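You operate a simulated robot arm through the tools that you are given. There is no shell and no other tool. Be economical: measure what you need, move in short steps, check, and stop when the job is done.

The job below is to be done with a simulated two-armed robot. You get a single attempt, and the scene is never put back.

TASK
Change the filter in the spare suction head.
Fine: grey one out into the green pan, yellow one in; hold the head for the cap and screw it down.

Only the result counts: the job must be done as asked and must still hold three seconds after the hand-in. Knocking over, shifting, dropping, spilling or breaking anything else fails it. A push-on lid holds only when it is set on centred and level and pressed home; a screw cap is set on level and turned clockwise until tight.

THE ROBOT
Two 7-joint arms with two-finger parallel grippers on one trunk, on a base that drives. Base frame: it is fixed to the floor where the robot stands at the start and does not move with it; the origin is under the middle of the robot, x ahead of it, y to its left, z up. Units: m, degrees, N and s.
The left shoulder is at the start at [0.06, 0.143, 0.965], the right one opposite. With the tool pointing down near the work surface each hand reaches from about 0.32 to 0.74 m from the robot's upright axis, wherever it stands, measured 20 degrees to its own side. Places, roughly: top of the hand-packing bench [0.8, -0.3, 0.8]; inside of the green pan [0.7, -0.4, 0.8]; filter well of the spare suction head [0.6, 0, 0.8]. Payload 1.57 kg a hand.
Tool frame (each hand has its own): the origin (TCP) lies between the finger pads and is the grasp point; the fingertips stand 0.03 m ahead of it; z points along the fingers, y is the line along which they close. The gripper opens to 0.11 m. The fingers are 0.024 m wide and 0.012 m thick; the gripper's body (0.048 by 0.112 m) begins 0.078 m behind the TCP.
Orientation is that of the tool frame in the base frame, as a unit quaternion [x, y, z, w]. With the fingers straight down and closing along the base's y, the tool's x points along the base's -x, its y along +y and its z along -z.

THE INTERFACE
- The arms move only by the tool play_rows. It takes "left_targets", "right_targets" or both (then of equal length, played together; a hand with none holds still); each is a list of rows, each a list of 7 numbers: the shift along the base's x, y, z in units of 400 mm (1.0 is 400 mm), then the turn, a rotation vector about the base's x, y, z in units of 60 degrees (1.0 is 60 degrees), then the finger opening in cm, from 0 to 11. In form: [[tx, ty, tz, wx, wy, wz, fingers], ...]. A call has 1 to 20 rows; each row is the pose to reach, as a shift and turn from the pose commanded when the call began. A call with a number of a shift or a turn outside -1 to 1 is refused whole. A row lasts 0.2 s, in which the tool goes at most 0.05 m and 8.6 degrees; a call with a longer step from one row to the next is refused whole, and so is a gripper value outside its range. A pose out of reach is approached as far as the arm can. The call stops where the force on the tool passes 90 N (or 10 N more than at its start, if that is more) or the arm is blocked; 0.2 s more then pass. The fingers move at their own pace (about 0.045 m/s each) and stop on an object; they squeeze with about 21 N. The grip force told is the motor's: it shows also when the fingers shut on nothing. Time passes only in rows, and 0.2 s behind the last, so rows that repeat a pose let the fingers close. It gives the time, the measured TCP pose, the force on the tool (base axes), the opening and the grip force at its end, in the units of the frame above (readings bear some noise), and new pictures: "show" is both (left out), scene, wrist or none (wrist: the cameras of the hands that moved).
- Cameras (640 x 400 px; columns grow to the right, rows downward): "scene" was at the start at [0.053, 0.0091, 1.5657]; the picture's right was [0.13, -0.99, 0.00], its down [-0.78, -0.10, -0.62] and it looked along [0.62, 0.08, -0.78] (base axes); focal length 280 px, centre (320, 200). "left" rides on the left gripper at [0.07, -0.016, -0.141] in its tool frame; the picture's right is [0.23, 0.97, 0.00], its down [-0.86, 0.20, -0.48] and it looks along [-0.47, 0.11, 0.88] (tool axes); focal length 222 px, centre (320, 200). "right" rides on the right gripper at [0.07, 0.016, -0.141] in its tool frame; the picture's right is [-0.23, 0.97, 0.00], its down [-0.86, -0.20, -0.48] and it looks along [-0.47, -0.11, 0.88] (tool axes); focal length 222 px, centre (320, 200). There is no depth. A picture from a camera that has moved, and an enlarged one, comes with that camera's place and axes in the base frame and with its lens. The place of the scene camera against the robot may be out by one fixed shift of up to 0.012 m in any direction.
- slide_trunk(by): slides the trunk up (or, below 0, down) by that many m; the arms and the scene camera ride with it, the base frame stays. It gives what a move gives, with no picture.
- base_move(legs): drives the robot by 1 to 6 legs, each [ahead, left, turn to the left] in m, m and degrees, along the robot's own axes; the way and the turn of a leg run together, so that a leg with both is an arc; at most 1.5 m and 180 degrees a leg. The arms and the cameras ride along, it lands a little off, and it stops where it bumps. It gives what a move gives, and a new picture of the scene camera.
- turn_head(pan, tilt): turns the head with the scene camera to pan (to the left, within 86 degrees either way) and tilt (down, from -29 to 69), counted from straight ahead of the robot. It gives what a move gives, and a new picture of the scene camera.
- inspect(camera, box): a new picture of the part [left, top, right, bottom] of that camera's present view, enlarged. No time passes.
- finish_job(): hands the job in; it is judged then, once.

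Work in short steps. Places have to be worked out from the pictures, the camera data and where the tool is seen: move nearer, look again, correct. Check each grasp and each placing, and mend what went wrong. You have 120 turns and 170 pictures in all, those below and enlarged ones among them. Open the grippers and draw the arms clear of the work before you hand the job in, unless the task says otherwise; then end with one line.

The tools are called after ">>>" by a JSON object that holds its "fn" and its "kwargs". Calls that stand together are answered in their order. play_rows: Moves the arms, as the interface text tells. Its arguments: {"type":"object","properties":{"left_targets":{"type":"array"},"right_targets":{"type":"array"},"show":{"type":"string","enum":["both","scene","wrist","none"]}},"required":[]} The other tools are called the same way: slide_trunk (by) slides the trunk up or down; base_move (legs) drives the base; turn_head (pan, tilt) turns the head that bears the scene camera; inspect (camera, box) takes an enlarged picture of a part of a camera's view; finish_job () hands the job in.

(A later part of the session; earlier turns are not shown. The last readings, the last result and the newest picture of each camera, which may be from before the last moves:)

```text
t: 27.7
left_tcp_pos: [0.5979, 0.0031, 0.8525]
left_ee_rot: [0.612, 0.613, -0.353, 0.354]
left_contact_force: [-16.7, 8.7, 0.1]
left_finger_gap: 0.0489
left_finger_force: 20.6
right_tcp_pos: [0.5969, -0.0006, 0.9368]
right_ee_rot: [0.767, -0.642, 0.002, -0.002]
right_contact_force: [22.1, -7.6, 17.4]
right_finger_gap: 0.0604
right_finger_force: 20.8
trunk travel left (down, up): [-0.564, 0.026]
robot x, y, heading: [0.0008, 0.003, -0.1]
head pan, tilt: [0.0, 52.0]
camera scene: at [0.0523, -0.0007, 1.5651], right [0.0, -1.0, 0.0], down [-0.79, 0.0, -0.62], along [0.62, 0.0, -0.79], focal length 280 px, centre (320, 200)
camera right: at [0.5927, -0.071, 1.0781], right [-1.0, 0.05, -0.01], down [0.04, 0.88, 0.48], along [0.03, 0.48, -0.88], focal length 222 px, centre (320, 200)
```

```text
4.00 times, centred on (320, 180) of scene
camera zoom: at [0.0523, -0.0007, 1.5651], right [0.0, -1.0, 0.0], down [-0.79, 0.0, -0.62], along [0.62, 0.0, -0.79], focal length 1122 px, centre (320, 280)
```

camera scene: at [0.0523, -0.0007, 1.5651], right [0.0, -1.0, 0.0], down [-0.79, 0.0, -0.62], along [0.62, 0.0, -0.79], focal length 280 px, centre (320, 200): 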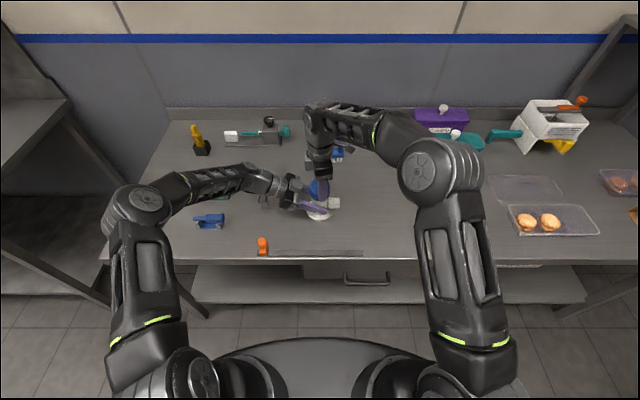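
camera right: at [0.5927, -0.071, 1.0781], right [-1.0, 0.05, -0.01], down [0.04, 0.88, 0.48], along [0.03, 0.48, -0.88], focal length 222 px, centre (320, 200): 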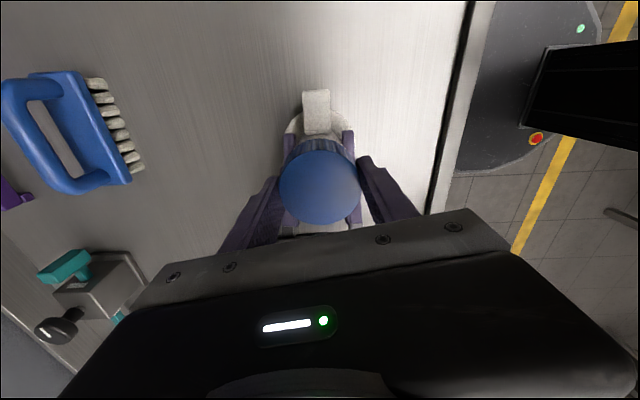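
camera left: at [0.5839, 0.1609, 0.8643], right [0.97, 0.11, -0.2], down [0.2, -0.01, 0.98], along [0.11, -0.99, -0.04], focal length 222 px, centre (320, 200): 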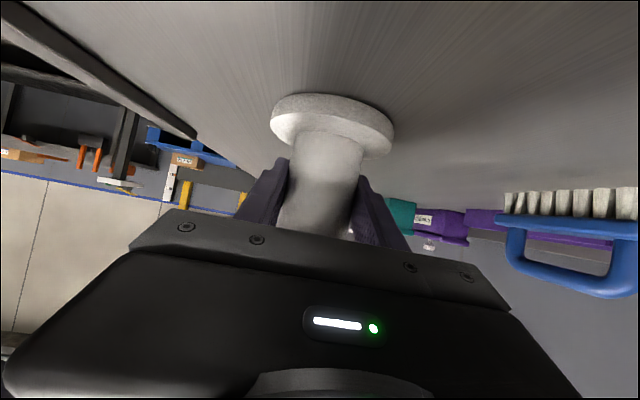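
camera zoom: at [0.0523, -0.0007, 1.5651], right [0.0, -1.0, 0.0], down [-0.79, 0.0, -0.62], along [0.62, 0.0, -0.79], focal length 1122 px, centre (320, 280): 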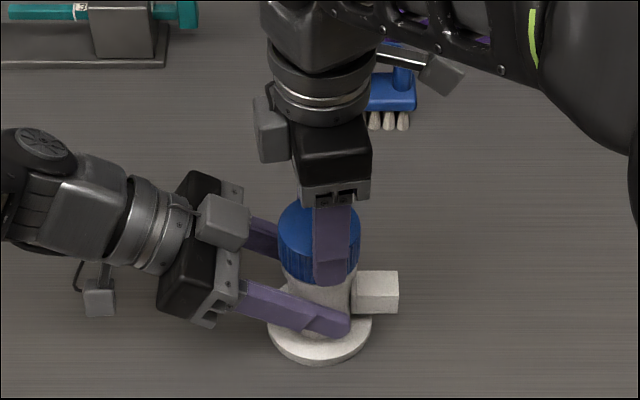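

The upward force on the tool suggests the cap is rising on its thread; the head body did not turn. I ratchet: open, turn back 60°, re-close, turn again, with the hand a little higher.

>>> {"fn": "play_rows", "kwargs": {"right_targets": [[0, 0, 0, 0, 0, 0, 7.4], [0, 0, 0, 0, 0, 0, 7.4], [0, 0, 0.005, 0, 0, -0.14, 7.4], [0, 0, 0.005, 0, 0, -0.28, 7.4], [0, 0, 0.005, 0, 0, -0.42, 7.4], [0, 0, 0.005, 0, 0, -0.56, 7.4], [0, 0, 0.005, 0, 0, -0.7, 7.4], [0, 0, 0.005, 0, 0, -0.84, 7.4], [0, 0, 0.005, 0, 0, -0.98, 7.4], [0, 0, 0.005, 0, 0, -0.98, 5], [0, 0, 0.005, 0, 0, -0.98, 4], [0, 0, 0.005, 0, 0, -0.98, 4], [0, 0, 0.006, 0, 0, -0.84, 4], [0, 0, 0.007, 0, 0, -0.7, 4], [0, 0, 0.008, 0, 0, -0.56, 4], [0, 0, 0.009, 0, 0, -0.42, 4], [0, 0, 0.01, 0, 0, -0.28, 4], [0, 0, 0.011, 0, 0, -0.14, 4], [0, 0, 0.012, 0, 0, 0, 4]], "show": "wrist"}}

>>> {"fn": "inspect", "kwargs": {"camera": "scene", "box": [270, 160, 370, 230]}}

```text
t: 31.7
left_tcp_pos: [0.5991, 0.004, 0.8527]
left_ee_rot: [0.613, 0.612, -0.354, 0.353]
left_contact_force: [-14.8, 8.3, 9.0]
left_finger_gap: 0.0489
left_finger_force: 21.1
right_tcp_pos: [0.5989, -0.0018, 0.9408]
right_ee_rot: [0.766, -0.643, 0.0, 0.0]
right_contact_force: [15.1, -9.8, -14.2]
right_finger_gap: 0.061
right_finger_force: 21.3
trunk travel left (down, up): [-0.564, 0.026]
robot x, y, heading: [0.0026, 0.0017, 0.0]
head pan, tilt: [0.0, 52.0]
camera right: at [0.594, -0.0713, 1.0811], right [-1.0, 0.05, 0.0], down [0.05, 0.88, 0.48], along [0.03, 0.48, -0.88], focal length 222 px, centre (320, 200)
```

right: 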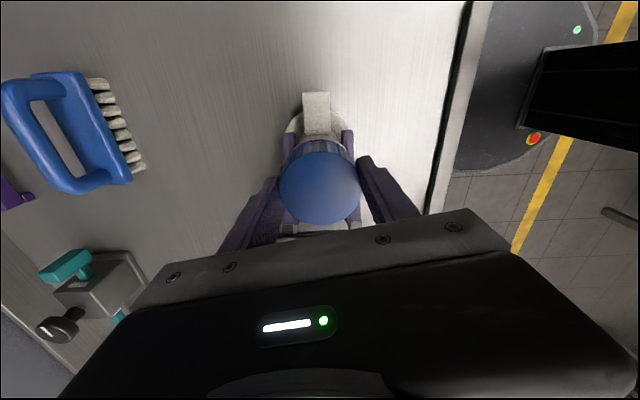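

```text
5.71 times, centred on (320, 195) of scene
camera zoom: at [0.0538, -0.0008, 1.5649], right [0.0, -1.0, 0.0], down [-0.79, 0.0, -0.62], along [0.62, 0.0, -0.79], focal length 1603 px, centre (320, 229)
```

zoom: 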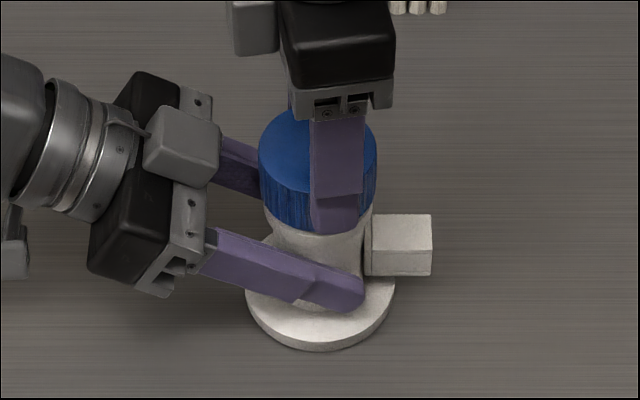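

Now slight down‑pull, so I rose too fast. I repeat the ratchet with no further rise.

>>> {"fn": "play_rows", "kwargs": {"right_targets": [[0, 0, 0, 0, 0, 0, 7.4], [0, 0, -0.003, 0, 0, 0, 7.4], [0, 0, -0.005, 0, 0, -0.14, 7.4], [0, 0, -0.005, 0, 0, -0.28, 7.4], [0, 0, -0.005, 0, 0, -0.42, 7.4], [0, 0, -0.005, 0, 0, -0.56, 7.4], [0, 0, -0.005, 0, 0, -0.7, 7.4], [0, 0, -0.005, 0, 0, -0.84, 7.4], [0, 0, -0.005, 0, 0, -0.98, 7.4], [0, 0, -0.005, 0, 0, -0.98, 5], [0, 0, -0.005, 0, 0, -0.98, 4], [0, 0, -0.005, 0, 0, -0.98, 4], [0, 0, -0.005, 0, 0, -0.84, 4], [0, 0, -0.005, 0, 0, -0.7, 4], [0, 0, -0.004, 0, 0, -0.56, 4], [0, 0, -0.004, 0, 0, -0.42, 4], [0, 0, -0.003, 0, 0, -0.28, 4], [0, 0, -0.003, 0, 0, -0.14, 4], [0, 0, -0.003, 0, 0, 0, 4]], "show": "none"}}

>>> {"fn": "inspect", "kwargs": {"camera": "scene", "box": [270, 160, 370, 230]}}

```text
t: 35.7
left_tcp_pos: [0.5986, 0.0037, 0.852]
left_ee_rot: [0.613, 0.612, -0.355, 0.352]
left_contact_force: [-18.7, 10.6, 0.5]
left_finger_gap: 0.0486
left_finger_force: 21.4
right_tcp_pos: [0.598, -0.0014, 0.9408]
right_ee_rot: [0.766, -0.642, 0.001, -0.002]
right_contact_force: [18.5, -10.9, -5.1]
right_finger_gap: 0.0608
right_finger_force: 21.6
trunk travel left (down, up): [-0.564, 0.026]
robot x, y, heading: [0.0012, -0.0018, 0.0]
head pan, tilt: [0.0, 52.0]
```

```text
5.71 times, centred on (320, 195) of scene
camera zoom: at [0.0538, -0.0008, 1.5649], right [0.0, -1.0, 0.0], down [-0.79, 0.0, -0.62], along [0.62, 0.0, -0.79], focal length 1603 px, centre (320, 229)
```

zoom: 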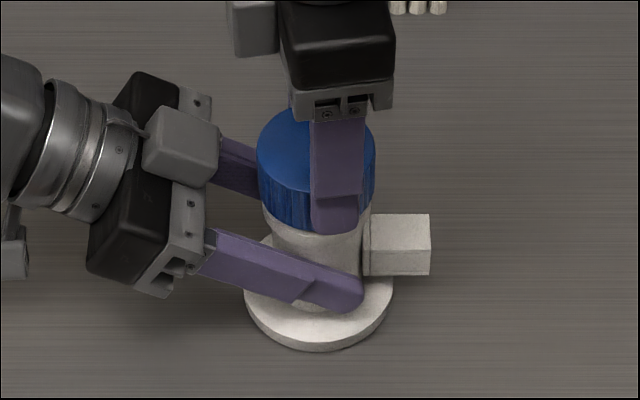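

>>> {"fn": "play_rows", "kwargs": {"right_targets": [[0, 0, 0, 0, 0, 0, 7.4], [0, 0, 0, 0, 0, 0, 7.4], [0, 0, 0, 0, 0, -0.14, 7.4], [0, 0, 0, 0, 0, -0.28, 7.4], [0, 0, 0, 0, 0, -0.42, 7.4], [0, 0, 0, 0, 0, -0.56, 7.4], [0, 0, 0, 0, 0, -0.7, 7.4], [0, 0, 0, 0, 0, -0.84, 7.4], [0, 0, 0, 0, 0, -0.98, 7.4], [0, 0, 0, 0, 0, -0.98, 5], [0, 0, 0, 0, 0, -0.98, 4], [0, 0, 0, 0, 0, -0.98, 4], [0, 0, 0, 0, 0, -0.84, 4], [0, 0, 0, 0, 0, -0.7, 4], [0, 0, 0, 0, 0, -0.56, 4], [0, 0, 0, 0, 0, -0.42, 4], [0, 0, 0, 0, 0, -0.28, 4], [0, 0, 0, 0, 0, -0.14, 4], [0, 0, 0, 0, 0, 0, 4]], "show": "none"}}

>>> {"fn": "play_rows", "kwargs": {"right_targets": [[0, 0, 0.004, 0, 0, 0, 4], [0, 0, 0.008, 0, 0, 0, 4], [0, 0, 0.012, 0, 0, 0, 4]], "show": "wrist"}}

>>> {"fn": "inspect", "kwargs": {"camera": "scene", "box": [270, 160, 370, 230]}}

```text
t: 39.7
left_tcp_pos: [0.5994, 0.004, 0.8517]
left_ee_rot: [0.612, 0.613, -0.353, 0.354]
left_contact_force: [-0.3, -0.5, -4.1]
left_finger_gap: 0.0485
left_finger_force: 21.1
right_tcp_pos: [0.5984, -0.001, 0.9407]
right_ee_rot: [0.767, -0.642, -0.001, -0.001]
right_contact_force: [0.4, 0.1, -0.2]
right_finger_gap: 0.0606
right_finger_force: 20.9
trunk travel left (down, up): [-0.564, 0.026]
robot x, y, heading: [-0.0005, 0.0008, 0.4]
head pan, tilt: [0.0, 52.0]
```

```text
t: 40.5
left_tcp_pos: [0.5991, 0.0025, 0.8527]
left_ee_rot: [0.612, 0.613, -0.353, 0.354]
left_contact_force: [0.4, -0.9, -4.7]
left_finger_gap: 0.0486
left_finger_force: 20.8
right_tcp_pos: [0.5977, 0.0001, 0.944]
right_ee_rot: [0.767, -0.642, -0.001, 0.0]
right_contact_force: [0.2, -0.9, 0.2]
right_finger_gap: 0.0605
right_finger_force: 20.9
trunk travel left (down, up): [-0.564, 0.026]
robot x, y, heading: [0.0006, -0.0003, -0.2]
head pan, tilt: [0.0, 52.0]
camera right: at [0.5933, -0.0706, 1.0849], right [-1.0, 0.05, 0.0], down [0.05, 0.88, 0.48], along [0.03, 0.48, -0.88], focal length 222 px, centre (320, 200)
```

right: 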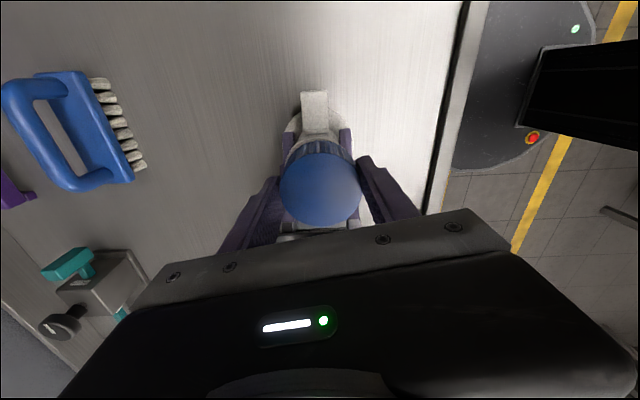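

```text
5.71 times, centred on (320, 195) of scene
camera zoom: at [0.0538, -0.0008, 1.5649], right [0.0, -1.0, 0.0], down [-0.79, 0.0, -0.62], along [0.62, 0.0, -0.79], focal length 1603 px, centre (320, 229)
```

zoom: 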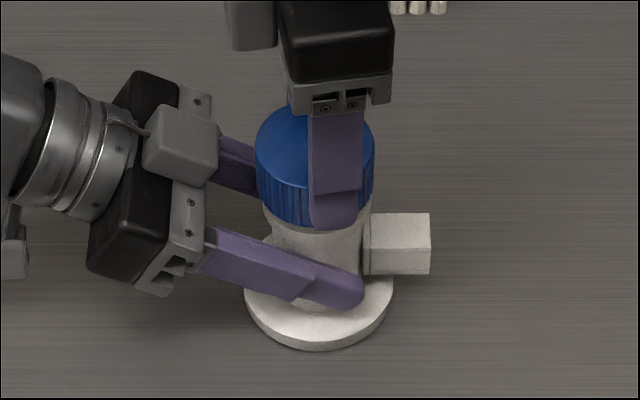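

The force vanished: the cap is free. I lift it 10 cm clear and look.

>>> {"fn": "play_rows", "kwargs": {"right_targets": [[0, 0, 0.03, 0, 0, 0, 4], [0, 0, 0.08, 0, 0, 0, 4], [0, 0, 0.14, 0, 0, 0, 4], [0, 0, 0.2, 0, 0, 0, 4], [0, 0, 0.26, 0, 0, 0, 4], [0, -0.06, 0.3, 0, 0, 0, 4], [0, -0.14, 0.3, 0, 0, 0, 4], [0, -0.22, 0.3, 0, 0, 0, 4], [0, -0.3, 0.3, 0, 0, 0, 4], [0, -0.3, 0.3, 0, 0, 0, 4]], "show": "both"}}

>>> {"fn": "inspect", "kwargs": {"camera": "scene", "box": [270, 150, 370, 220]}}

>>> {"fn": "inspect", "kwargs": {"camera": "left", "box": [220, 100, 440, 260]}}

```text
t: 42.7
left_tcp_pos: [0.6, 0.0044, 0.8518]
left_ee_rot: [0.612, 0.613, -0.353, 0.353]
left_contact_force: [-0.3, 0.7, -5.1]
left_finger_gap: 0.0485
left_finger_force: 20.7
right_tcp_pos: [0.5986, -0.1208, 1.0645]
right_ee_rot: [0.766, -0.643, -0.001, -0.001]
right_contact_force: [0.0, -0.5, -0.9]
right_finger_gap: 0.0605
right_finger_force: 21.0
trunk travel left (down, up): [-0.564, 0.026]
robot x, y, heading: [0.0032, -0.0012, -0.2]
head pan, tilt: [0.0, 52.0]
camera scene: at [0.0538, -0.0003, 1.5649], right [0.0, -1.0, 0.0], down [-0.79, 0.0, -0.62], along [0.62, 0.0, -0.79], focal length 280 px, centre (320, 200)
camera right: at [0.595, -0.1912, 1.2055], right [-1.0, 0.05, 0.0], down [0.05, 0.88, 0.48], along [0.03, 0.48, -0.88], focal length 222 px, centre (320, 200)
```

scene: 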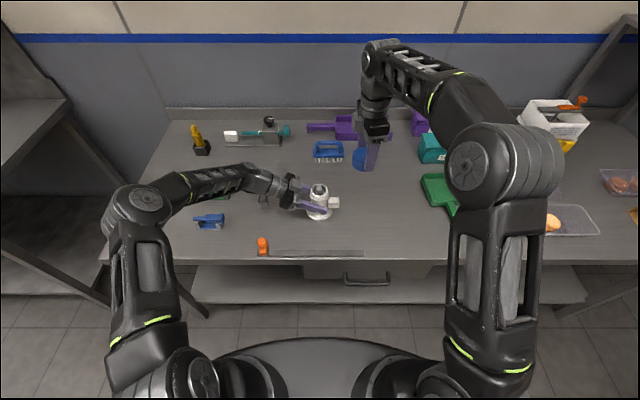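
right: 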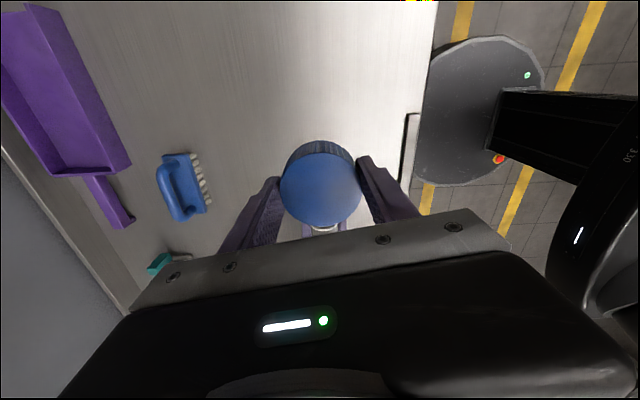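

```text
5.71 times, centred on (320, 185) of scene
camera zoom: at [0.0538, -0.0003, 1.5649], right [0.0, -1.0, 0.0], down [-0.79, 0.0, -0.62], along [0.62, 0.0, -0.79], focal length 1603 px, centre (320, 286)
```

zoom: 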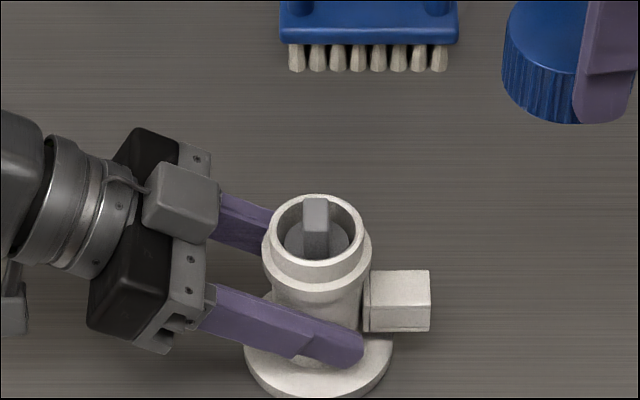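

```text
2.50 times, centred on (330, 180) of left
camera zoom: at [0.5839, 0.1613, 0.8638], right [0.97, 0.11, -0.2], down [0.2, -0.01, 0.98], along [0.11, -0.99, -0.04], focal length 555 px, centre (295, 250)
```

zoom: 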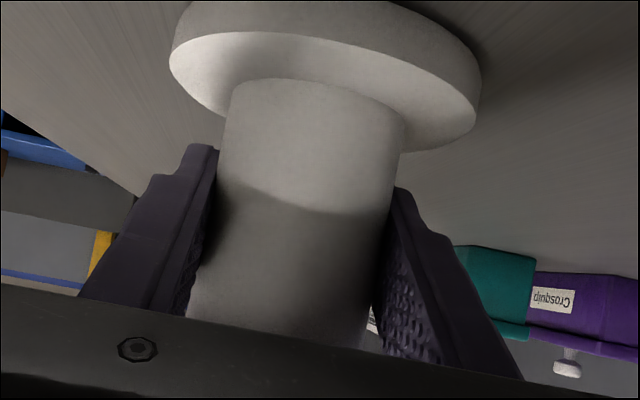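

The grey filter, with an upright tab, sits in the well. I bring the cap to free bench at about (0.56, −0.20), low, before setting it down slowly.

>>> {"fn": "play_rows", "kwargs": {"right_targets": [[-0.03, -0.07, 0, 0, 0, 0, 4], [-0.06, -0.14, -0.02, 0, 0, 0, 4], [-0.0965, -0.198, -0.1, 0, 0, 0, 4], [-0.0965, -0.198, -0.2, 0, 0, 0, 4], [-0.0965, -0.198, -0.3, 0, 0, 0, 4], [-0.0965, -0.198, -0.4, 0, 0, 0, 4], [-0.0965, -0.198, -0.48, 0, 0, 0, 4], [-0.0965, -0.198, -0.535, 0, 0, 0, 4], [-0.0965, -0.198, -0.535, 0, 0, 0, 4]], "show": "scene"}}

>>> {"fn": "inspect", "kwargs": {"camera": "scene", "box": [370, 160, 470, 230]}}

```text
t: 44.7
left_tcp_pos: [0.6012, 0.0044, 0.8516]
left_ee_rot: [0.611, 0.613, -0.353, 0.355]
left_contact_force: [0.8, 0.8, -4.7]
left_finger_gap: 0.0485
left_finger_force: 20.8
right_tcp_pos: [0.5581, -0.2003, 0.8508]
right_ee_rot: [0.766, -0.643, -0.001, -0.001]
right_contact_force: [-0.3, -0.6, -0.3]
right_finger_gap: 0.0603
right_finger_force: 20.7
trunk travel left (down, up): [-0.564, 0.026]
robot x, y, heading: [-0.0006, 0.005, -0.0]
head pan, tilt: [0.0, 52.0]
camera scene: at [0.0537, -0.0008, 1.5649], right [0.0, -1.0, 0.0], down [-0.79, 0.0, -0.62], along [0.62, 0.0, -0.79], focal length 280 px, centre (320, 200)
```

scene: 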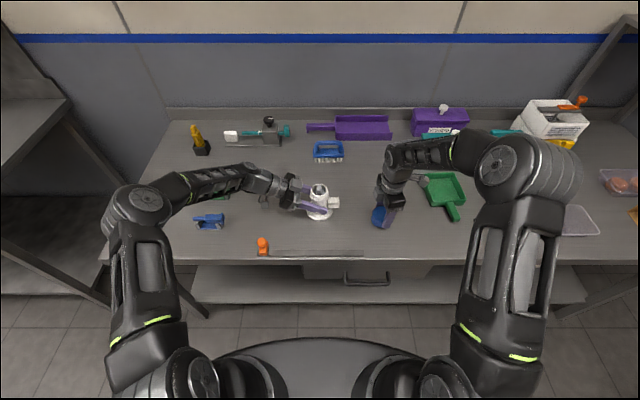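

```text
5.71 times, centred on (420, 195) of scene
camera zoom: at [0.0537, -0.0008, 1.5649], right [0.0, -1.0, 0.0], down [-0.79, 0.0, -0.62], along [0.62, 0.0, -0.79], focal length 1603 px, centre (-251, 229)
```

zoom: 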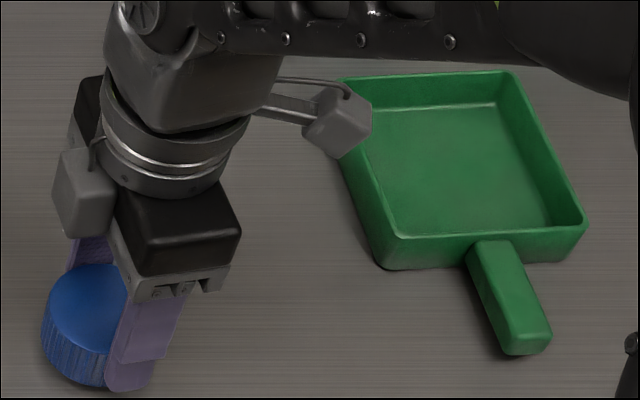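

>>> {"fn": "play_rows", "kwargs": {"right_targets": [[0, 0, -0.01, 0, 0, 0, 4], [0, 0, -0.02, 0, 0, 0, 4], [0, 0, -0.03, 0, 0, 0, 4], [0, 0, -0.034, 0, 0, 0, 4]], "show": "none"}}

```text
t: 45.7
left_tcp_pos: [0.5996, 0.0026, 0.8542]
left_ee_rot: [0.613, 0.612, -0.354, 0.353]
left_contact_force: [0.3, -0.2, -4.6]
left_finger_gap: 0.0483
left_finger_force: 20.6
right_tcp_pos: [0.5575, -0.2001, 0.8392]
right_ee_rot: [0.766, -0.643, 0.002, -0.001]
right_contact_force: [-2.7, -1.4, 18.2]
right_finger_gap: 0.061
right_finger_force: 21.1
trunk travel left (down, up): [-0.564, 0.026]
robot x, y, heading: [0.0001, -0.004, -0.2]
head pan, tilt: [0.0, 52.0]
```

Cap rests on the bench (18 N). I release, rise, and go above the head to view the filter tab.

>>> {"fn": "play_rows", "kwargs": {"right_targets": [[0, 0, 0.004, 0, 0, 0, 4], [0, 0, 0.004, 0, 0, 0, 7], [0, 0, 0.004, 0, 0, 0, 9], [0, 0, 0.004, 0, 0, 0, 9], [0, 0, 0.1, 0, 0, 0, 9], [0, 0, 0.2, 0, 0, 0, 9], [0, 0, 0.3, 0, 0, 0, 9], [0, 0, 0.4, 0, 0, 0, 9], [0, 0, 0.5, 0, 0, 0, 9], [0.03, 0.1, 0.55, 0, 0, 0, 9], [0.06, 0.2, 0.55, 0, 0, 0, 9], [0.09, 0.3, 0.55, 0, 0, 0, 9], [0.105, 0.4, 0.55, 0, 0, 0, 9], [0.105, 0.4, 0.55, 0, 0, 0, 9]], "show": "both"}}

>>> {"fn": "inspect", "kwargs": {"camera": "right", "box": [260, 100, 380, 180]}}

>>> {"fn": "inspect", "kwargs": {"camera": "scene", "box": [290, 170, 350, 220]}}

```text
t: 48.7
left_tcp_pos: [0.5993, 0.0023, 0.8515]
left_ee_rot: [0.613, 0.613, -0.353, 0.353]
left_contact_force: [-0.3, 0.3, -4.9]
left_finger_gap: 0.0485
left_finger_force: 20.5
right_tcp_pos: [0.6005, -0.0418, 1.0579]
right_ee_rot: [0.766, -0.643, 0.0, 0.0]
right_contact_force: [-0.8, -0.2, 0.7]
right_finger_gap: 0.09
right_finger_force: 0.0
trunk travel left (down, up): [-0.564, 0.026]
robot x, y, heading: [0.0004, 0.0016, -0.1]
head pan, tilt: [0.0, 52.0]
camera scene: at [0.0539, -0.0018, 1.5649], right [0.0, -1.0, 0.0], down [-0.79, 0.0, -0.62], along [0.62, 0.0, -0.79], focal length 280 px, centre (320, 200)
camera right: at [0.5965, -0.1113, 1.1991], right [-1.0, 0.05, 0.0], down [0.05, 0.88, 0.48], along [0.03, 0.48, -0.88], focal length 222 px, centre (320, 200)
```

scene: 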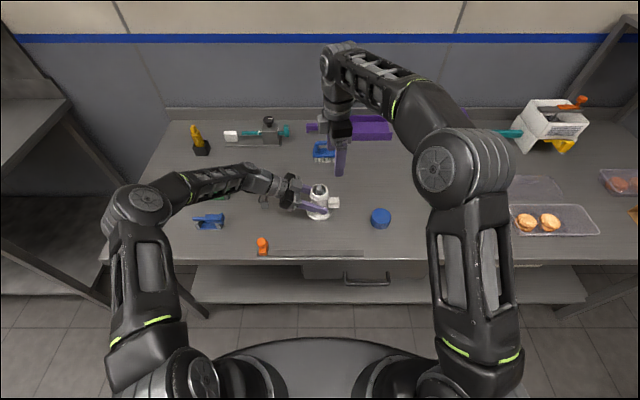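
right: 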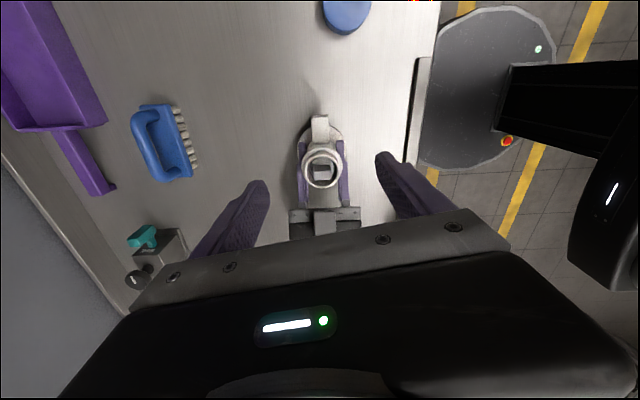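

```text
5.00 times, centred on (320, 140) of right
camera zoom: at [0.5965, -0.1113, 1.1991], right [-1.0, 0.05, 0.0], down [0.05, 0.88, 0.48], along [0.03, 0.48, -0.88], focal length 1111 px, centre (320, 500)
```

zoom: 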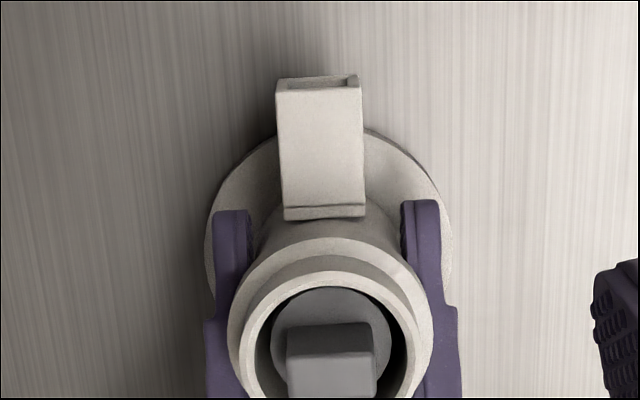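

```text
8.00 times, centred on (320, 195) of scene
camera zoom: at [0.0539, -0.0018, 1.5649], right [0.0, -1.0, 0.0], down [-0.79, 0.0, -0.62], along [0.62, 0.0, -0.79], focal length 2244 px, centre (320, 240)
```

zoom: 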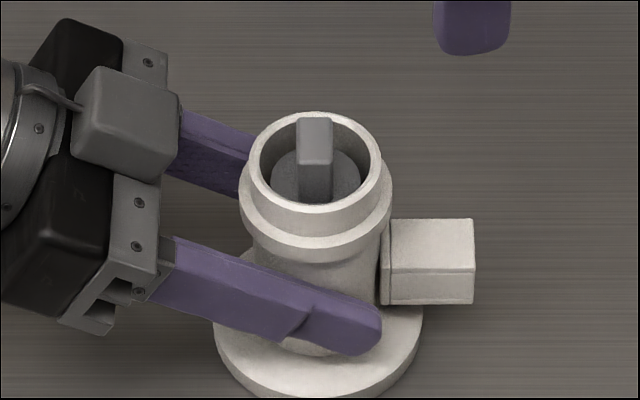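

The tab is narrow in y (~0.012), long in x, its top at z≈0.927, about 1 cm above the rim, centred at (0.6005, 0.000). I turn the right hand back to yaw 0 so it closes along y.

>>> {"fn": "play_rows", "kwargs": {"right_targets": [[0, 0, 0, 0, 0, -0.14, 4], [0, 0, 0, 0, 0, -0.28, 4], [0, 0, 0, 0, 0, -0.42, 4], [0, 0, 0, 0, 0, -0.56, 4], [0, 0, 0, 0, 0, -0.7, 4], [0, 0, 0, 0, 0, -0.84, 4], [0, 0, 0, 0, 0, -0.98, 4]], "show": "none"}}

>>> {"fn": "play_rows", "kwargs": {"right_targets": [[0, 0.02, -0.02, 0, 0, -0.14, 4], [0, 0.04, -0.04, 0, 0, -0.28, 4], [0, 0.06, -0.06, 0, 0, -0.42, 4], [0, 0.08, -0.09, 0, 0, -0.56, 4], [0, 0.1045, -0.12, 0, 0, -0.687, 4], [0, 0.1045, -0.12, 0, 0, -0.687, 4]], "show": "wrist"}}

>>> {"fn": "inspect", "kwargs": {"camera": "right", "box": [260, 110, 380, 190]}}

```text
t: 50.3
left_tcp_pos: [0.5975, 0.0028, 0.8527]
left_ee_rot: [0.612, 0.613, -0.353, 0.354]
left_contact_force: [0.1, 0.5, -5.5]
left_finger_gap: 0.0484
left_finger_force: 21.0
right_tcp_pos: [0.5998, -0.0405, 1.0566]
right_ee_rot: [-0.352, 0.936, 0.0, 0.0]
right_contact_force: [0.2, 0.4, -0.4]
right_finger_gap: 0.04
right_finger_force: 0.1
trunk travel left (down, up): [-0.564, 0.026]
robot x, y, heading: [-0.0008, 0.001, 0.1]
head pan, tilt: [0.0, 52.0]
```

```text
t: 51.7
left_tcp_pos: [0.5996, 0.004, 0.8528]
left_ee_rot: [0.612, 0.613, -0.353, 0.353]
left_contact_force: [0.8, -0.6, -4.2]
left_finger_gap: 0.0483
left_finger_force: 20.9
right_tcp_pos: [0.6, 0.0013, 1.0093]
right_ee_rot: [0.0, 1.0, -0.001, 0.0]
right_contact_force: [-0.7, -0.2, 0.6]
right_finger_gap: 0.0399
right_finger_force: 0.1
trunk travel left (down, up): [-0.564, 0.026]
robot x, y, heading: [0.0002, -0.0016, 0.0]
head pan, tilt: [0.0, 52.0]
camera right: at [0.5312, 0.0199, 1.1492], right [0.23, 0.97, 0.0], down [0.85, -0.2, 0.48], along [0.47, -0.11, -0.88], focal length 222 px, centre (320, 200)
```

right: 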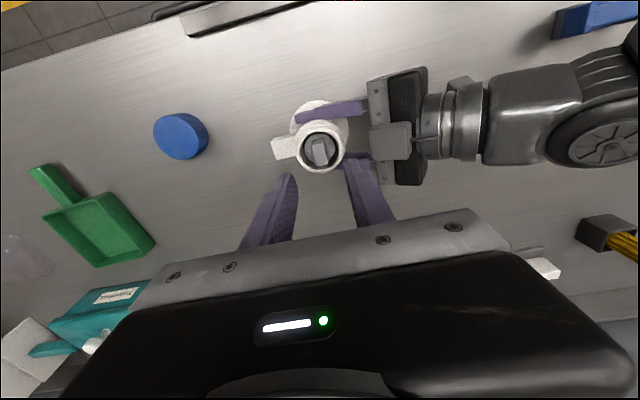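

```text
5.00 times, centred on (320, 150) of right
camera zoom: at [0.5312, 0.0199, 1.1492], right [0.23, 0.97, 0.0], down [0.85, -0.2, 0.48], along [0.47, -0.11, -0.88], focal length 1111 px, centre (320, 450)
```

zoom: 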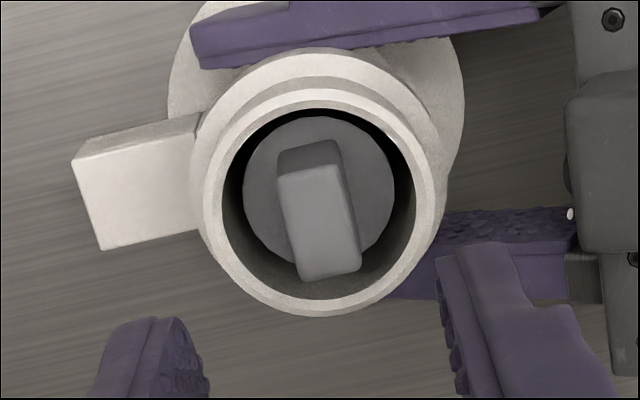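

Tab lies along x, centred around y≈0.002. I descend to z≈0.949 (tips just above the rim) and close on the tab.

>>> {"fn": "play_rows", "kwargs": {"right_targets": [[0, 0.001, -0.06, 0, 0, 0, 3.2], [0, 0.001, -0.11, 0, 0, 0, 3.2], [0, 0.001, -0.15, 0, 0, 0, 3.2], [0, 0.001, -0.15, 0, 0, 0, 3.2]], "show": "none"}}

>>> {"fn": "inspect", "kwargs": {"camera": "scene", "box": [290, 165, 350, 215]}}

>>> {"fn": "inspect", "kwargs": {"camera": "right", "box": [260, 110, 380, 190]}}

```text
t: 52.7
left_tcp_pos: [0.5999, 0.0038, 0.8525]
left_ee_rot: [0.612, 0.613, -0.354, 0.354]
left_contact_force: [-0.3, 0.3, -5.3]
left_finger_gap: 0.0484
left_finger_force: 21.2
right_tcp_pos: [0.6007, 0.0012, 0.9471]
right_ee_rot: [-0.001, 1.0, 0.0, 0.002]
right_contact_force: [0.3, 1.4, -0.4]
right_finger_gap: 0.0315
right_finger_force: 0.0
trunk travel left (down, up): [-0.564, 0.026]
robot x, y, heading: [0.0027, -0.0012, -0.1]
head pan, tilt: [0.0, 52.0]
```

```text
8.00 times, centred on (320, 190) of scene
camera zoom: at [0.0537, -0.0007, 1.5649], right [0.0, -1.0, 0.0], down [-0.79, 0.0, -0.62], along [0.62, 0.0, -0.79], focal length 2244 px, centre (320, 280)
```

zoom: 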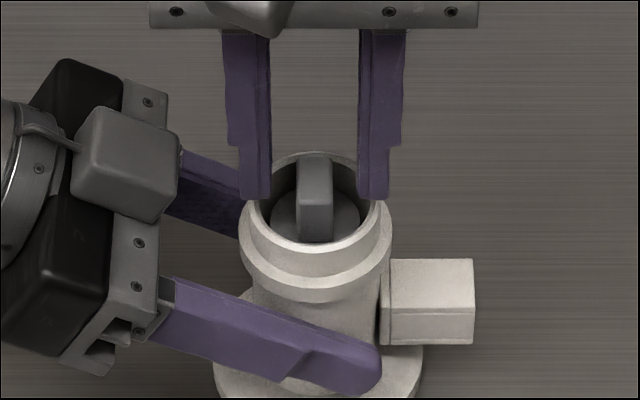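

```text
5.00 times, centred on (320, 150) of right
camera zoom: at [0.5311, 0.0201, 1.0881], right [0.23, 0.97, 0.0], down [0.85, -0.2, 0.48], along [0.47, -0.11, -0.88], focal length 1111 px, centre (320, 450)
```

zoom: 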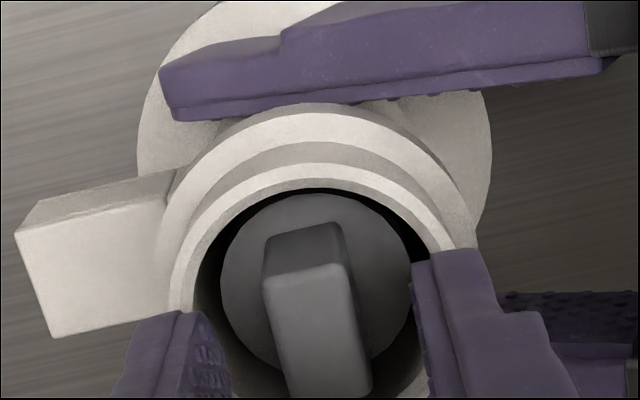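

Centred. Close on the tab and lift gently.

>>> {"fn": "play_rows", "kwargs": {"right_targets": [[0, 0, 0, 0, 0, 0, 1.8], [0, 0, 0, 0, 0, 0, 1], [0, 0, 0, 0, 0, 0, 0.5], [0, 0, 0, 0, 0, 0, 0.5], [0, 0, 0.01, 0, 0, 0, 0.5], [0, 0, 0.03, 0, 0, 0, 0.5], [0, 0, 0.06, 0, 0, 0, 0.5], [0, 0, 0.1, 0, 0, 0, 0.5], [0, 0, 0.15, 0, 0, 0, 0.5], [0, 0, 0.2, 0, 0, 0, 0.5]], "show": "wrist"}}

>>> {"fn": "inspect", "kwargs": {"camera": "scene", "box": [280, 145, 360, 215]}}

```text
t: 54.9
left_tcp_pos: [0.5996, 0.0042, 0.8521]
left_ee_rot: [0.612, 0.613, -0.353, 0.354]
left_contact_force: [0.3, 0.0, -4.2]
left_finger_gap: 0.0483
left_finger_force: 21.0
right_tcp_pos: [0.601, 0.0035, 1.0295]
right_ee_rot: [-0.001, 1.0, 0.0, 0.0]
right_contact_force: [-1.2, -0.6, -0.4]
right_finger_gap: 0.0127
right_finger_force: 20.8
trunk travel left (down, up): [-0.564, 0.026]
robot x, y, heading: [-0.0025, 0.0033, 0.2]
head pan, tilt: [0.0, 52.0]
camera right: at [0.5305, 0.0212, 1.1696], right [0.23, 0.97, 0.0], down [0.85, -0.2, 0.48], along [0.47, -0.11, -0.88], focal length 222 px, centre (320, 200)
```

right: 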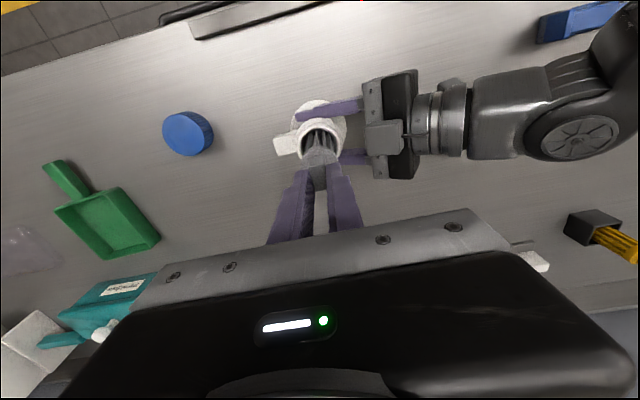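

```text
5.71 times, centred on (320, 180) of scene
camera zoom: at [0.0536, -0.0007, 1.5649], right [0.0, -1.0, 0.0], down [-0.79, 0.0, -0.62], along [0.62, 0.0, -0.79], focal length 1603 px, centre (320, 314)
```

zoom: 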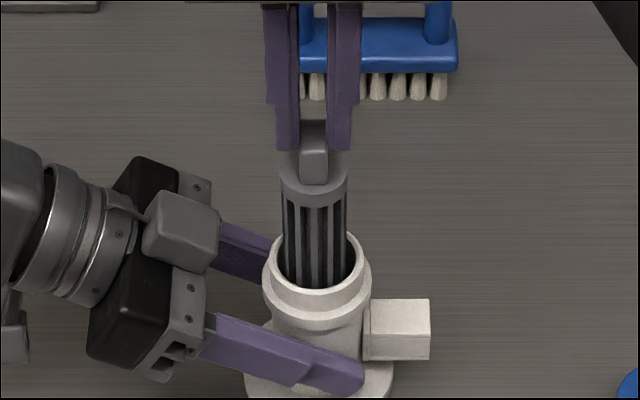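

The grey filter (ribbed cylinder) is coming out. I lift it fully clear; and I check the yellow thing in the black stand at back‑left.

>>> {"fn": "play_rows", "kwargs": {"right_targets": [[0, 0, 0.06, 0, 0, 0, 0.5], [0, 0, 0.12, 0, 0, 0, 0.5], [0, 0, 0.18, 0, 0, 0, 0.5], [0, 0, 0.18, 0, 0, 0, 0.5]], "show": "scene"}}

>>> {"fn": "inspect", "kwargs": {"camera": "scene", "box": [170, 110, 230, 170]}}

>>> {"fn": "inspect", "kwargs": {"camera": "scene", "box": [280, 115, 360, 215]}}

>>> {"fn": "inspect", "kwargs": {"camera": "right", "box": [500, 150, 640, 300]}}

```text
t: 55.9
left_tcp_pos: [0.6009, 0.0041, 0.8514]
left_ee_rot: [0.611, 0.613, -0.353, 0.354]
left_contact_force: [-0.3, 0.0, -4.7]
left_finger_gap: 0.0485
left_finger_force: 21.1
right_tcp_pos: [0.5994, 0.0016, 1.0539]
right_ee_rot: [0.0, 1.0, 0.0, 0.001]
right_contact_force: [-0.1, 0.0, 0.1]
right_finger_gap: 0.0129
right_finger_force: 20.7
right hand out of reach, approached as far as the arm can: row 2, 3, 4
trunk travel left (down, up): [-0.564, 0.026]
robot x, y, heading: [-0.0008, 0.001, -0.1]
head pan, tilt: [0.0, 52.0]
camera scene: at [0.0538, -0.0008, 1.5649], right [0.0, -1.0, 0.0], down [-0.79, 0.0, -0.62], along [0.62, 0.0, -0.79], focal length 280 px, centre (320, 200)
```

scene: 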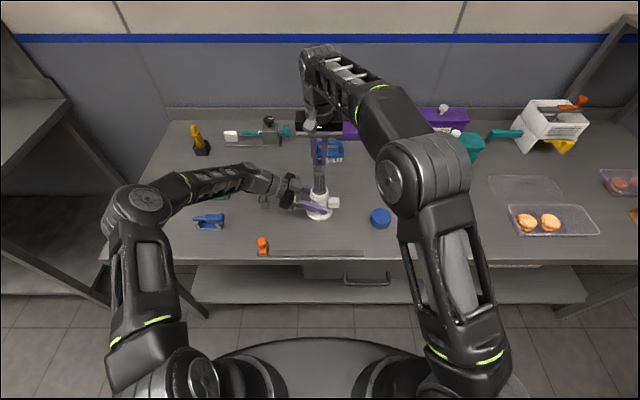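

```text
6.67 times, centred on (200, 140) of scene
camera zoom: at [0.0538, -0.0008, 1.5649], right [0.0, -1.0, 0.0], down [-0.79, 0.0, -0.62], along [0.62, 0.0, -0.79], focal length 1870 px, centre (1120, 600)
```

zoom: 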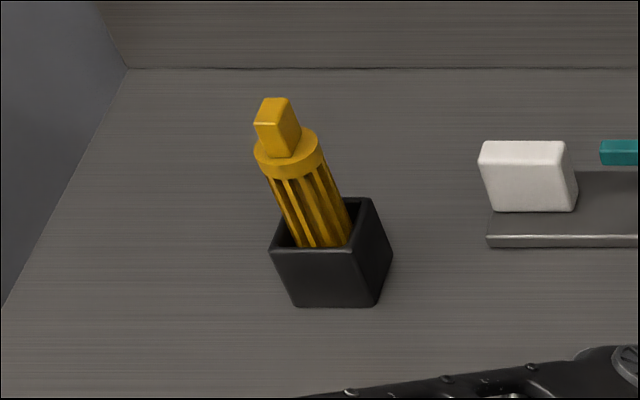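

```text
4.00 times, centred on (320, 165) of scene
camera zoom: at [0.0538, -0.0008, 1.5649], right [0.0, -1.0, 0.0], down [-0.79, 0.0, -0.62], along [0.62, 0.0, -0.79], focal length 1122 px, centre (320, 340)
```

zoom: 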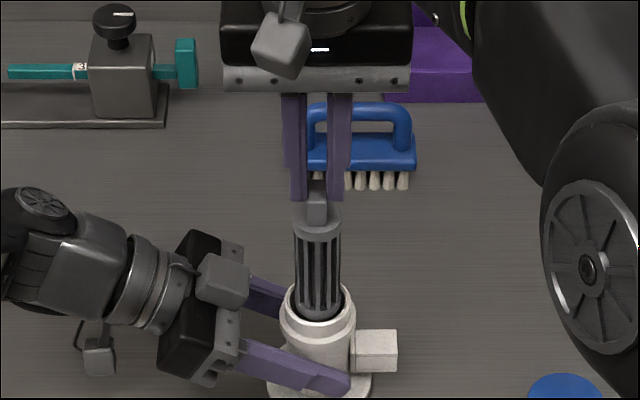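

```text
2.67 times, centred on (570, 225) of right
camera zoom: at [0.53, 0.0199, 1.1932], right [0.23, 0.97, 0.0], down [0.85, -0.2, 0.48], along [0.47, -0.11, -0.88], focal length 592 px, centre (-347, 133)
```

zoom: 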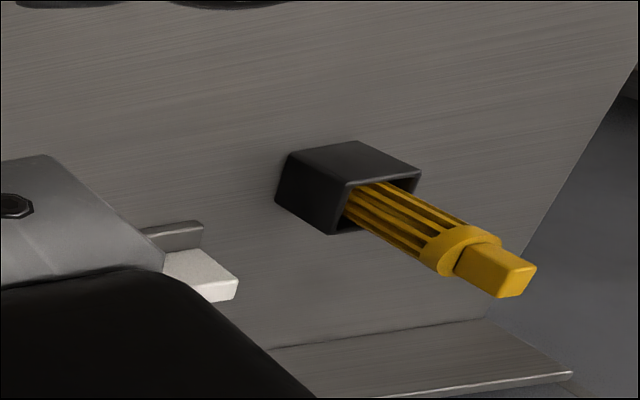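

The yellow filter stands in a black stand at back‑left. The right arm ran out of height with the filter nearly out, so I carry head and filter together 6 cm toward the robot, where the arm reaches higher.

>>> {"fn": "play_rows", "kwargs": {"left_targets": [[0, 0, 0.005, 0, 0, 0, 3], [-0.02, 0, 0.006, 0, 0, 0, 3], [-0.045, 0, 0.006, 0, 0, 0, 3], [-0.07, 0, 0.006, 0, 0, 0, 3], [-0.095, 0, 0.006, 0, 0, 0, 3], [-0.12, 0, 0.006, 0, 0, 0, 3], [-0.145, 0, 0.006, 0, 0, 0, 3], [-0.15, 0, 0.006, 0, 0, 0, 3], [-0.15, 0, 0.006, 0, 0, 0, 3]], "right_targets": [[0, 0, 0, 0, 0, 0, 0.5], [-0.02, 0, 0, 0, 0, 0, 0.5], [-0.045, 0, 0, 0, 0, 0, 0.5], [-0.07, 0, 0, 0, 0, 0, 0.5], [-0.095, 0, 0, 0, 0, 0, 0.5], [-0.12, 0, 0, 0, 0, 0, 0.5], [-0.145, 0, 0, 0, 0, 0, 0.5], [-0.15, 0, 0, 0, 0, 0, 0.5], [-0.15, 0, 0, 0, 0, 0, 0.5]], "show": "scene"}}

>>> {"fn": "inspect", "kwargs": {"camera": "scene", "box": [260, 130, 360, 240]}}

```text
t: 57.9
left_tcp_pos: [0.5413, 0.0043, 0.854]
left_ee_rot: [0.613, 0.612, -0.354, 0.353]
left_contact_force: [-3.4, -0.6, -4.8]
left_finger_gap: 0.0486
left_finger_force: 20.8
right_tcp_pos: [0.5378, 0.0015, 1.0506]
right_ee_rot: [0.0, 1.0, 0.0, 0.001]
right_contact_force: [3.0, 0.6, -0.2]
right_finger_gap: 0.0126
right_finger_force: 21.2
trunk travel left (down, up): [-0.564, 0.026]
robot x, y, heading: [-0.0041, -0.0034, -0.1]
head pan, tilt: [0.0, 52.0]
camera scene: at [0.0536, -0.0008, 1.565], right [0.0, -1.0, 0.0], down [-0.79, 0.0, -0.62], along [0.62, 0.0, -0.79], focal length 280 px, centre (320, 200)
```

scene: 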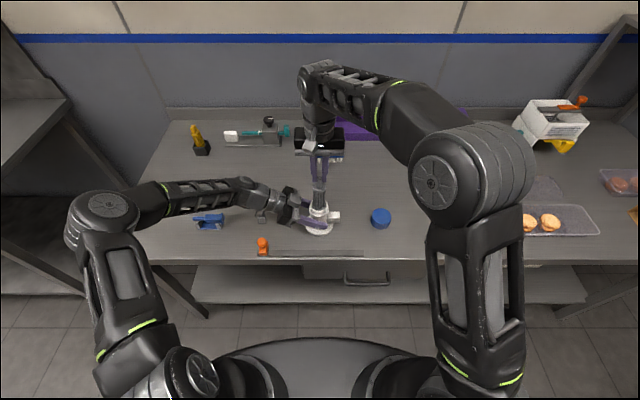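

```text
3.64 times, centred on (310, 185) of scene
camera zoom: at [0.0536, -0.0008, 1.565], right [0.0, -1.0, 0.0], down [-0.79, 0.0, -0.62], along [0.62, 0.0, -0.79], focal length 1020 px, centre (356, 254)
```

zoom: 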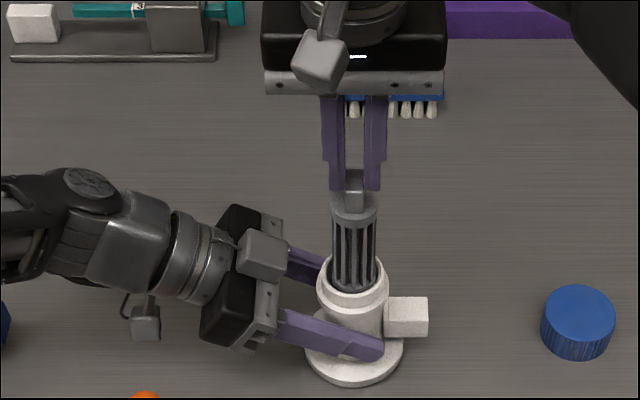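

Now I lift the filter straight out.

>>> {"fn": "play_rows", "kwargs": {"right_targets": [[0.005, 0, 0.03, 0, 0, 0, 0.5], [0.005, 0, 0.07, 0, 0, 0, 0.5], [0.005, 0, 0.11, 0, 0, 0, 0.5], [0.005, 0, 0.15, 0, 0, 0, 0.5], [0.005, 0, 0.15, 0, 0, 0, 0.5]], "show": "scene"}}

>>> {"fn": "inspect", "kwargs": {"camera": "scene", "box": [260, 130, 360, 240]}}

```text
t: 59.1
left_tcp_pos: [0.5411, 0.004, 0.8545]
left_ee_rot: [0.612, 0.612, -0.354, 0.354]
left_contact_force: [-0.2, 0.5, -4.6]
left_finger_gap: 0.0481
left_finger_force: 21.0
right_tcp_pos: [0.5406, 0.0026, 1.1039]
right_ee_rot: [0.0, 1.0, 0.0, 0.0]
right_contact_force: [-1.1, -0.3, -0.7]
right_finger_gap: 0.0128
right_finger_force: 21.3
right hand out of reach, approached as far as the arm can: row 4, 5
trunk travel left (down, up): [-0.564, 0.026]
robot x, y, heading: [-0.0013, -0.0026, 0.2]
head pan, tilt: [0.0, 52.0]
camera scene: at [0.0536, -0.0007, 1.565], right [0.0, -1.0, 0.0], down [-0.79, 0.0, -0.62], along [0.62, 0.0, -0.79], focal length 280 px, centre (320, 200)
```

scene: 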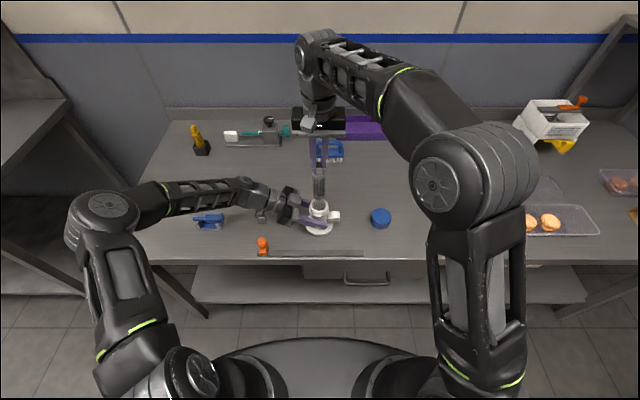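

```text
3.64 times, centred on (310, 185) of scene
camera zoom: at [0.0536, -0.0007, 1.565], right [0.0, -1.0, 0.0], down [-0.79, 0.0, -0.62], along [0.62, 0.0, -0.79], focal length 1020 px, centre (356, 254)
```

zoom: 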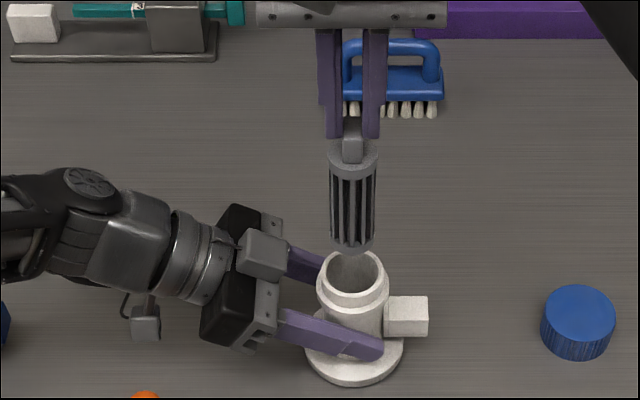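

Filter is fully out (bottom ≈0.15 m below TCP). The pan is beyond reach from here, so I must drive: first I set the head down, release it with the left hand and back that hand off.

>>> {"fn": "play_rows", "kwargs": {"left_targets": [[0, 0, -0.004, 0, 0, 0, 3], [0, 0, -0.006, 0, 0, 0, 3], [0, 0, -0.006, 0, 0, 0, 6], [0, 0, -0.006, 0, 0, 0, 8], [0, 0, -0.006, 0, 0, 0, 9.5], [0, 0, -0.006, 0, 0, 0, 10.5], [0, 0.05, 0.025, 0, 0, 0, 10.5], [0, 0.12, 0.064, 0, 0, 0, 10.5], [0, 0.2, 0.11, 0, 0, 0, 10.5], [0, 0.28, 0.156, 0, 0, 0, 10.5], [0, 0.36, 0.2, 0, 0, 0, 10.5], [0, 0.44, 0.25, 0, 0, 0, 10.5]], "show": "both"}}

>>> {"fn": "inspect", "kwargs": {"camera": "scene", "box": [260, 130, 400, 250]}}

```text
t: 61.7
left_tcp_pos: [0.5417, 0.179, 0.955]
left_ee_rot: [0.613, 0.612, -0.354, 0.354]
left_contact_force: [-1.1, 0.0, 0.1]
left_finger_gap: 0.1052
left_finger_force: 0.1
right_tcp_pos: [0.5397, 0.0026, 1.102]
right_ee_rot: [-0.001, 1.0, 0.0, 0.0]
right_contact_force: [-0.1, 0.5, 0.9]
right_finger_gap: 0.0126
right_finger_force: 20.5
trunk travel left (down, up): [-0.564, 0.026]
robot x, y, heading: [-0.003, -0.0012, 0.1]
head pan, tilt: [0.0, 52.0]
camera scene: at [0.0528, -0.0005, 1.565], right [0.0, -1.0, 0.0], down [-0.79, 0.0, -0.62], along [0.62, 0.0, -0.79], focal length 280 px, centre (320, 200)
camera left: at [0.5252, 0.3365, 0.9677], right [0.97, 0.11, -0.2], down [0.2, -0.01, 0.98], along [0.11, -0.99, -0.03], focal length 222 px, centre (320, 200)
```

scene: 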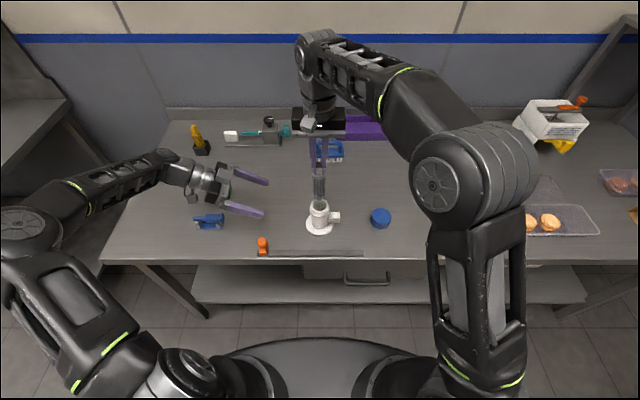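
left: 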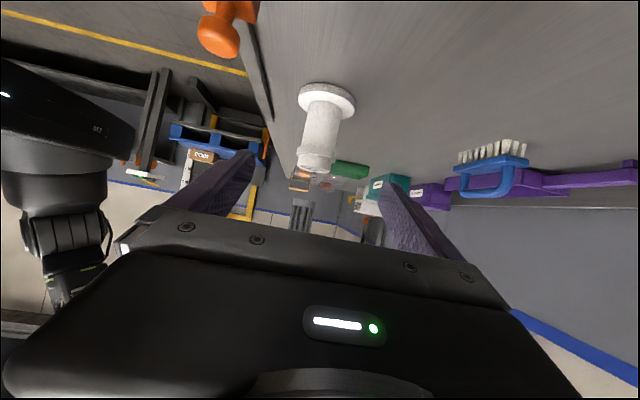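

```text
3.33 times, centred on (330, 190) of scene
camera zoom: at [0.0528, -0.0005, 1.565], right [0.0, -1.0, 0.0], down [-0.79, 0.0, -0.62], along [0.62, 0.0, -0.79], focal length 935 px, centre (287, 233)
```

zoom: 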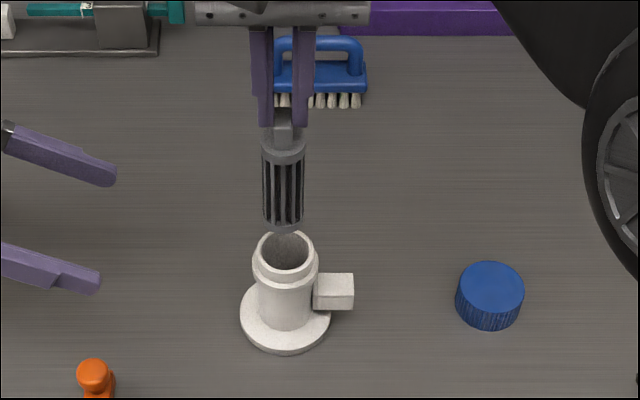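

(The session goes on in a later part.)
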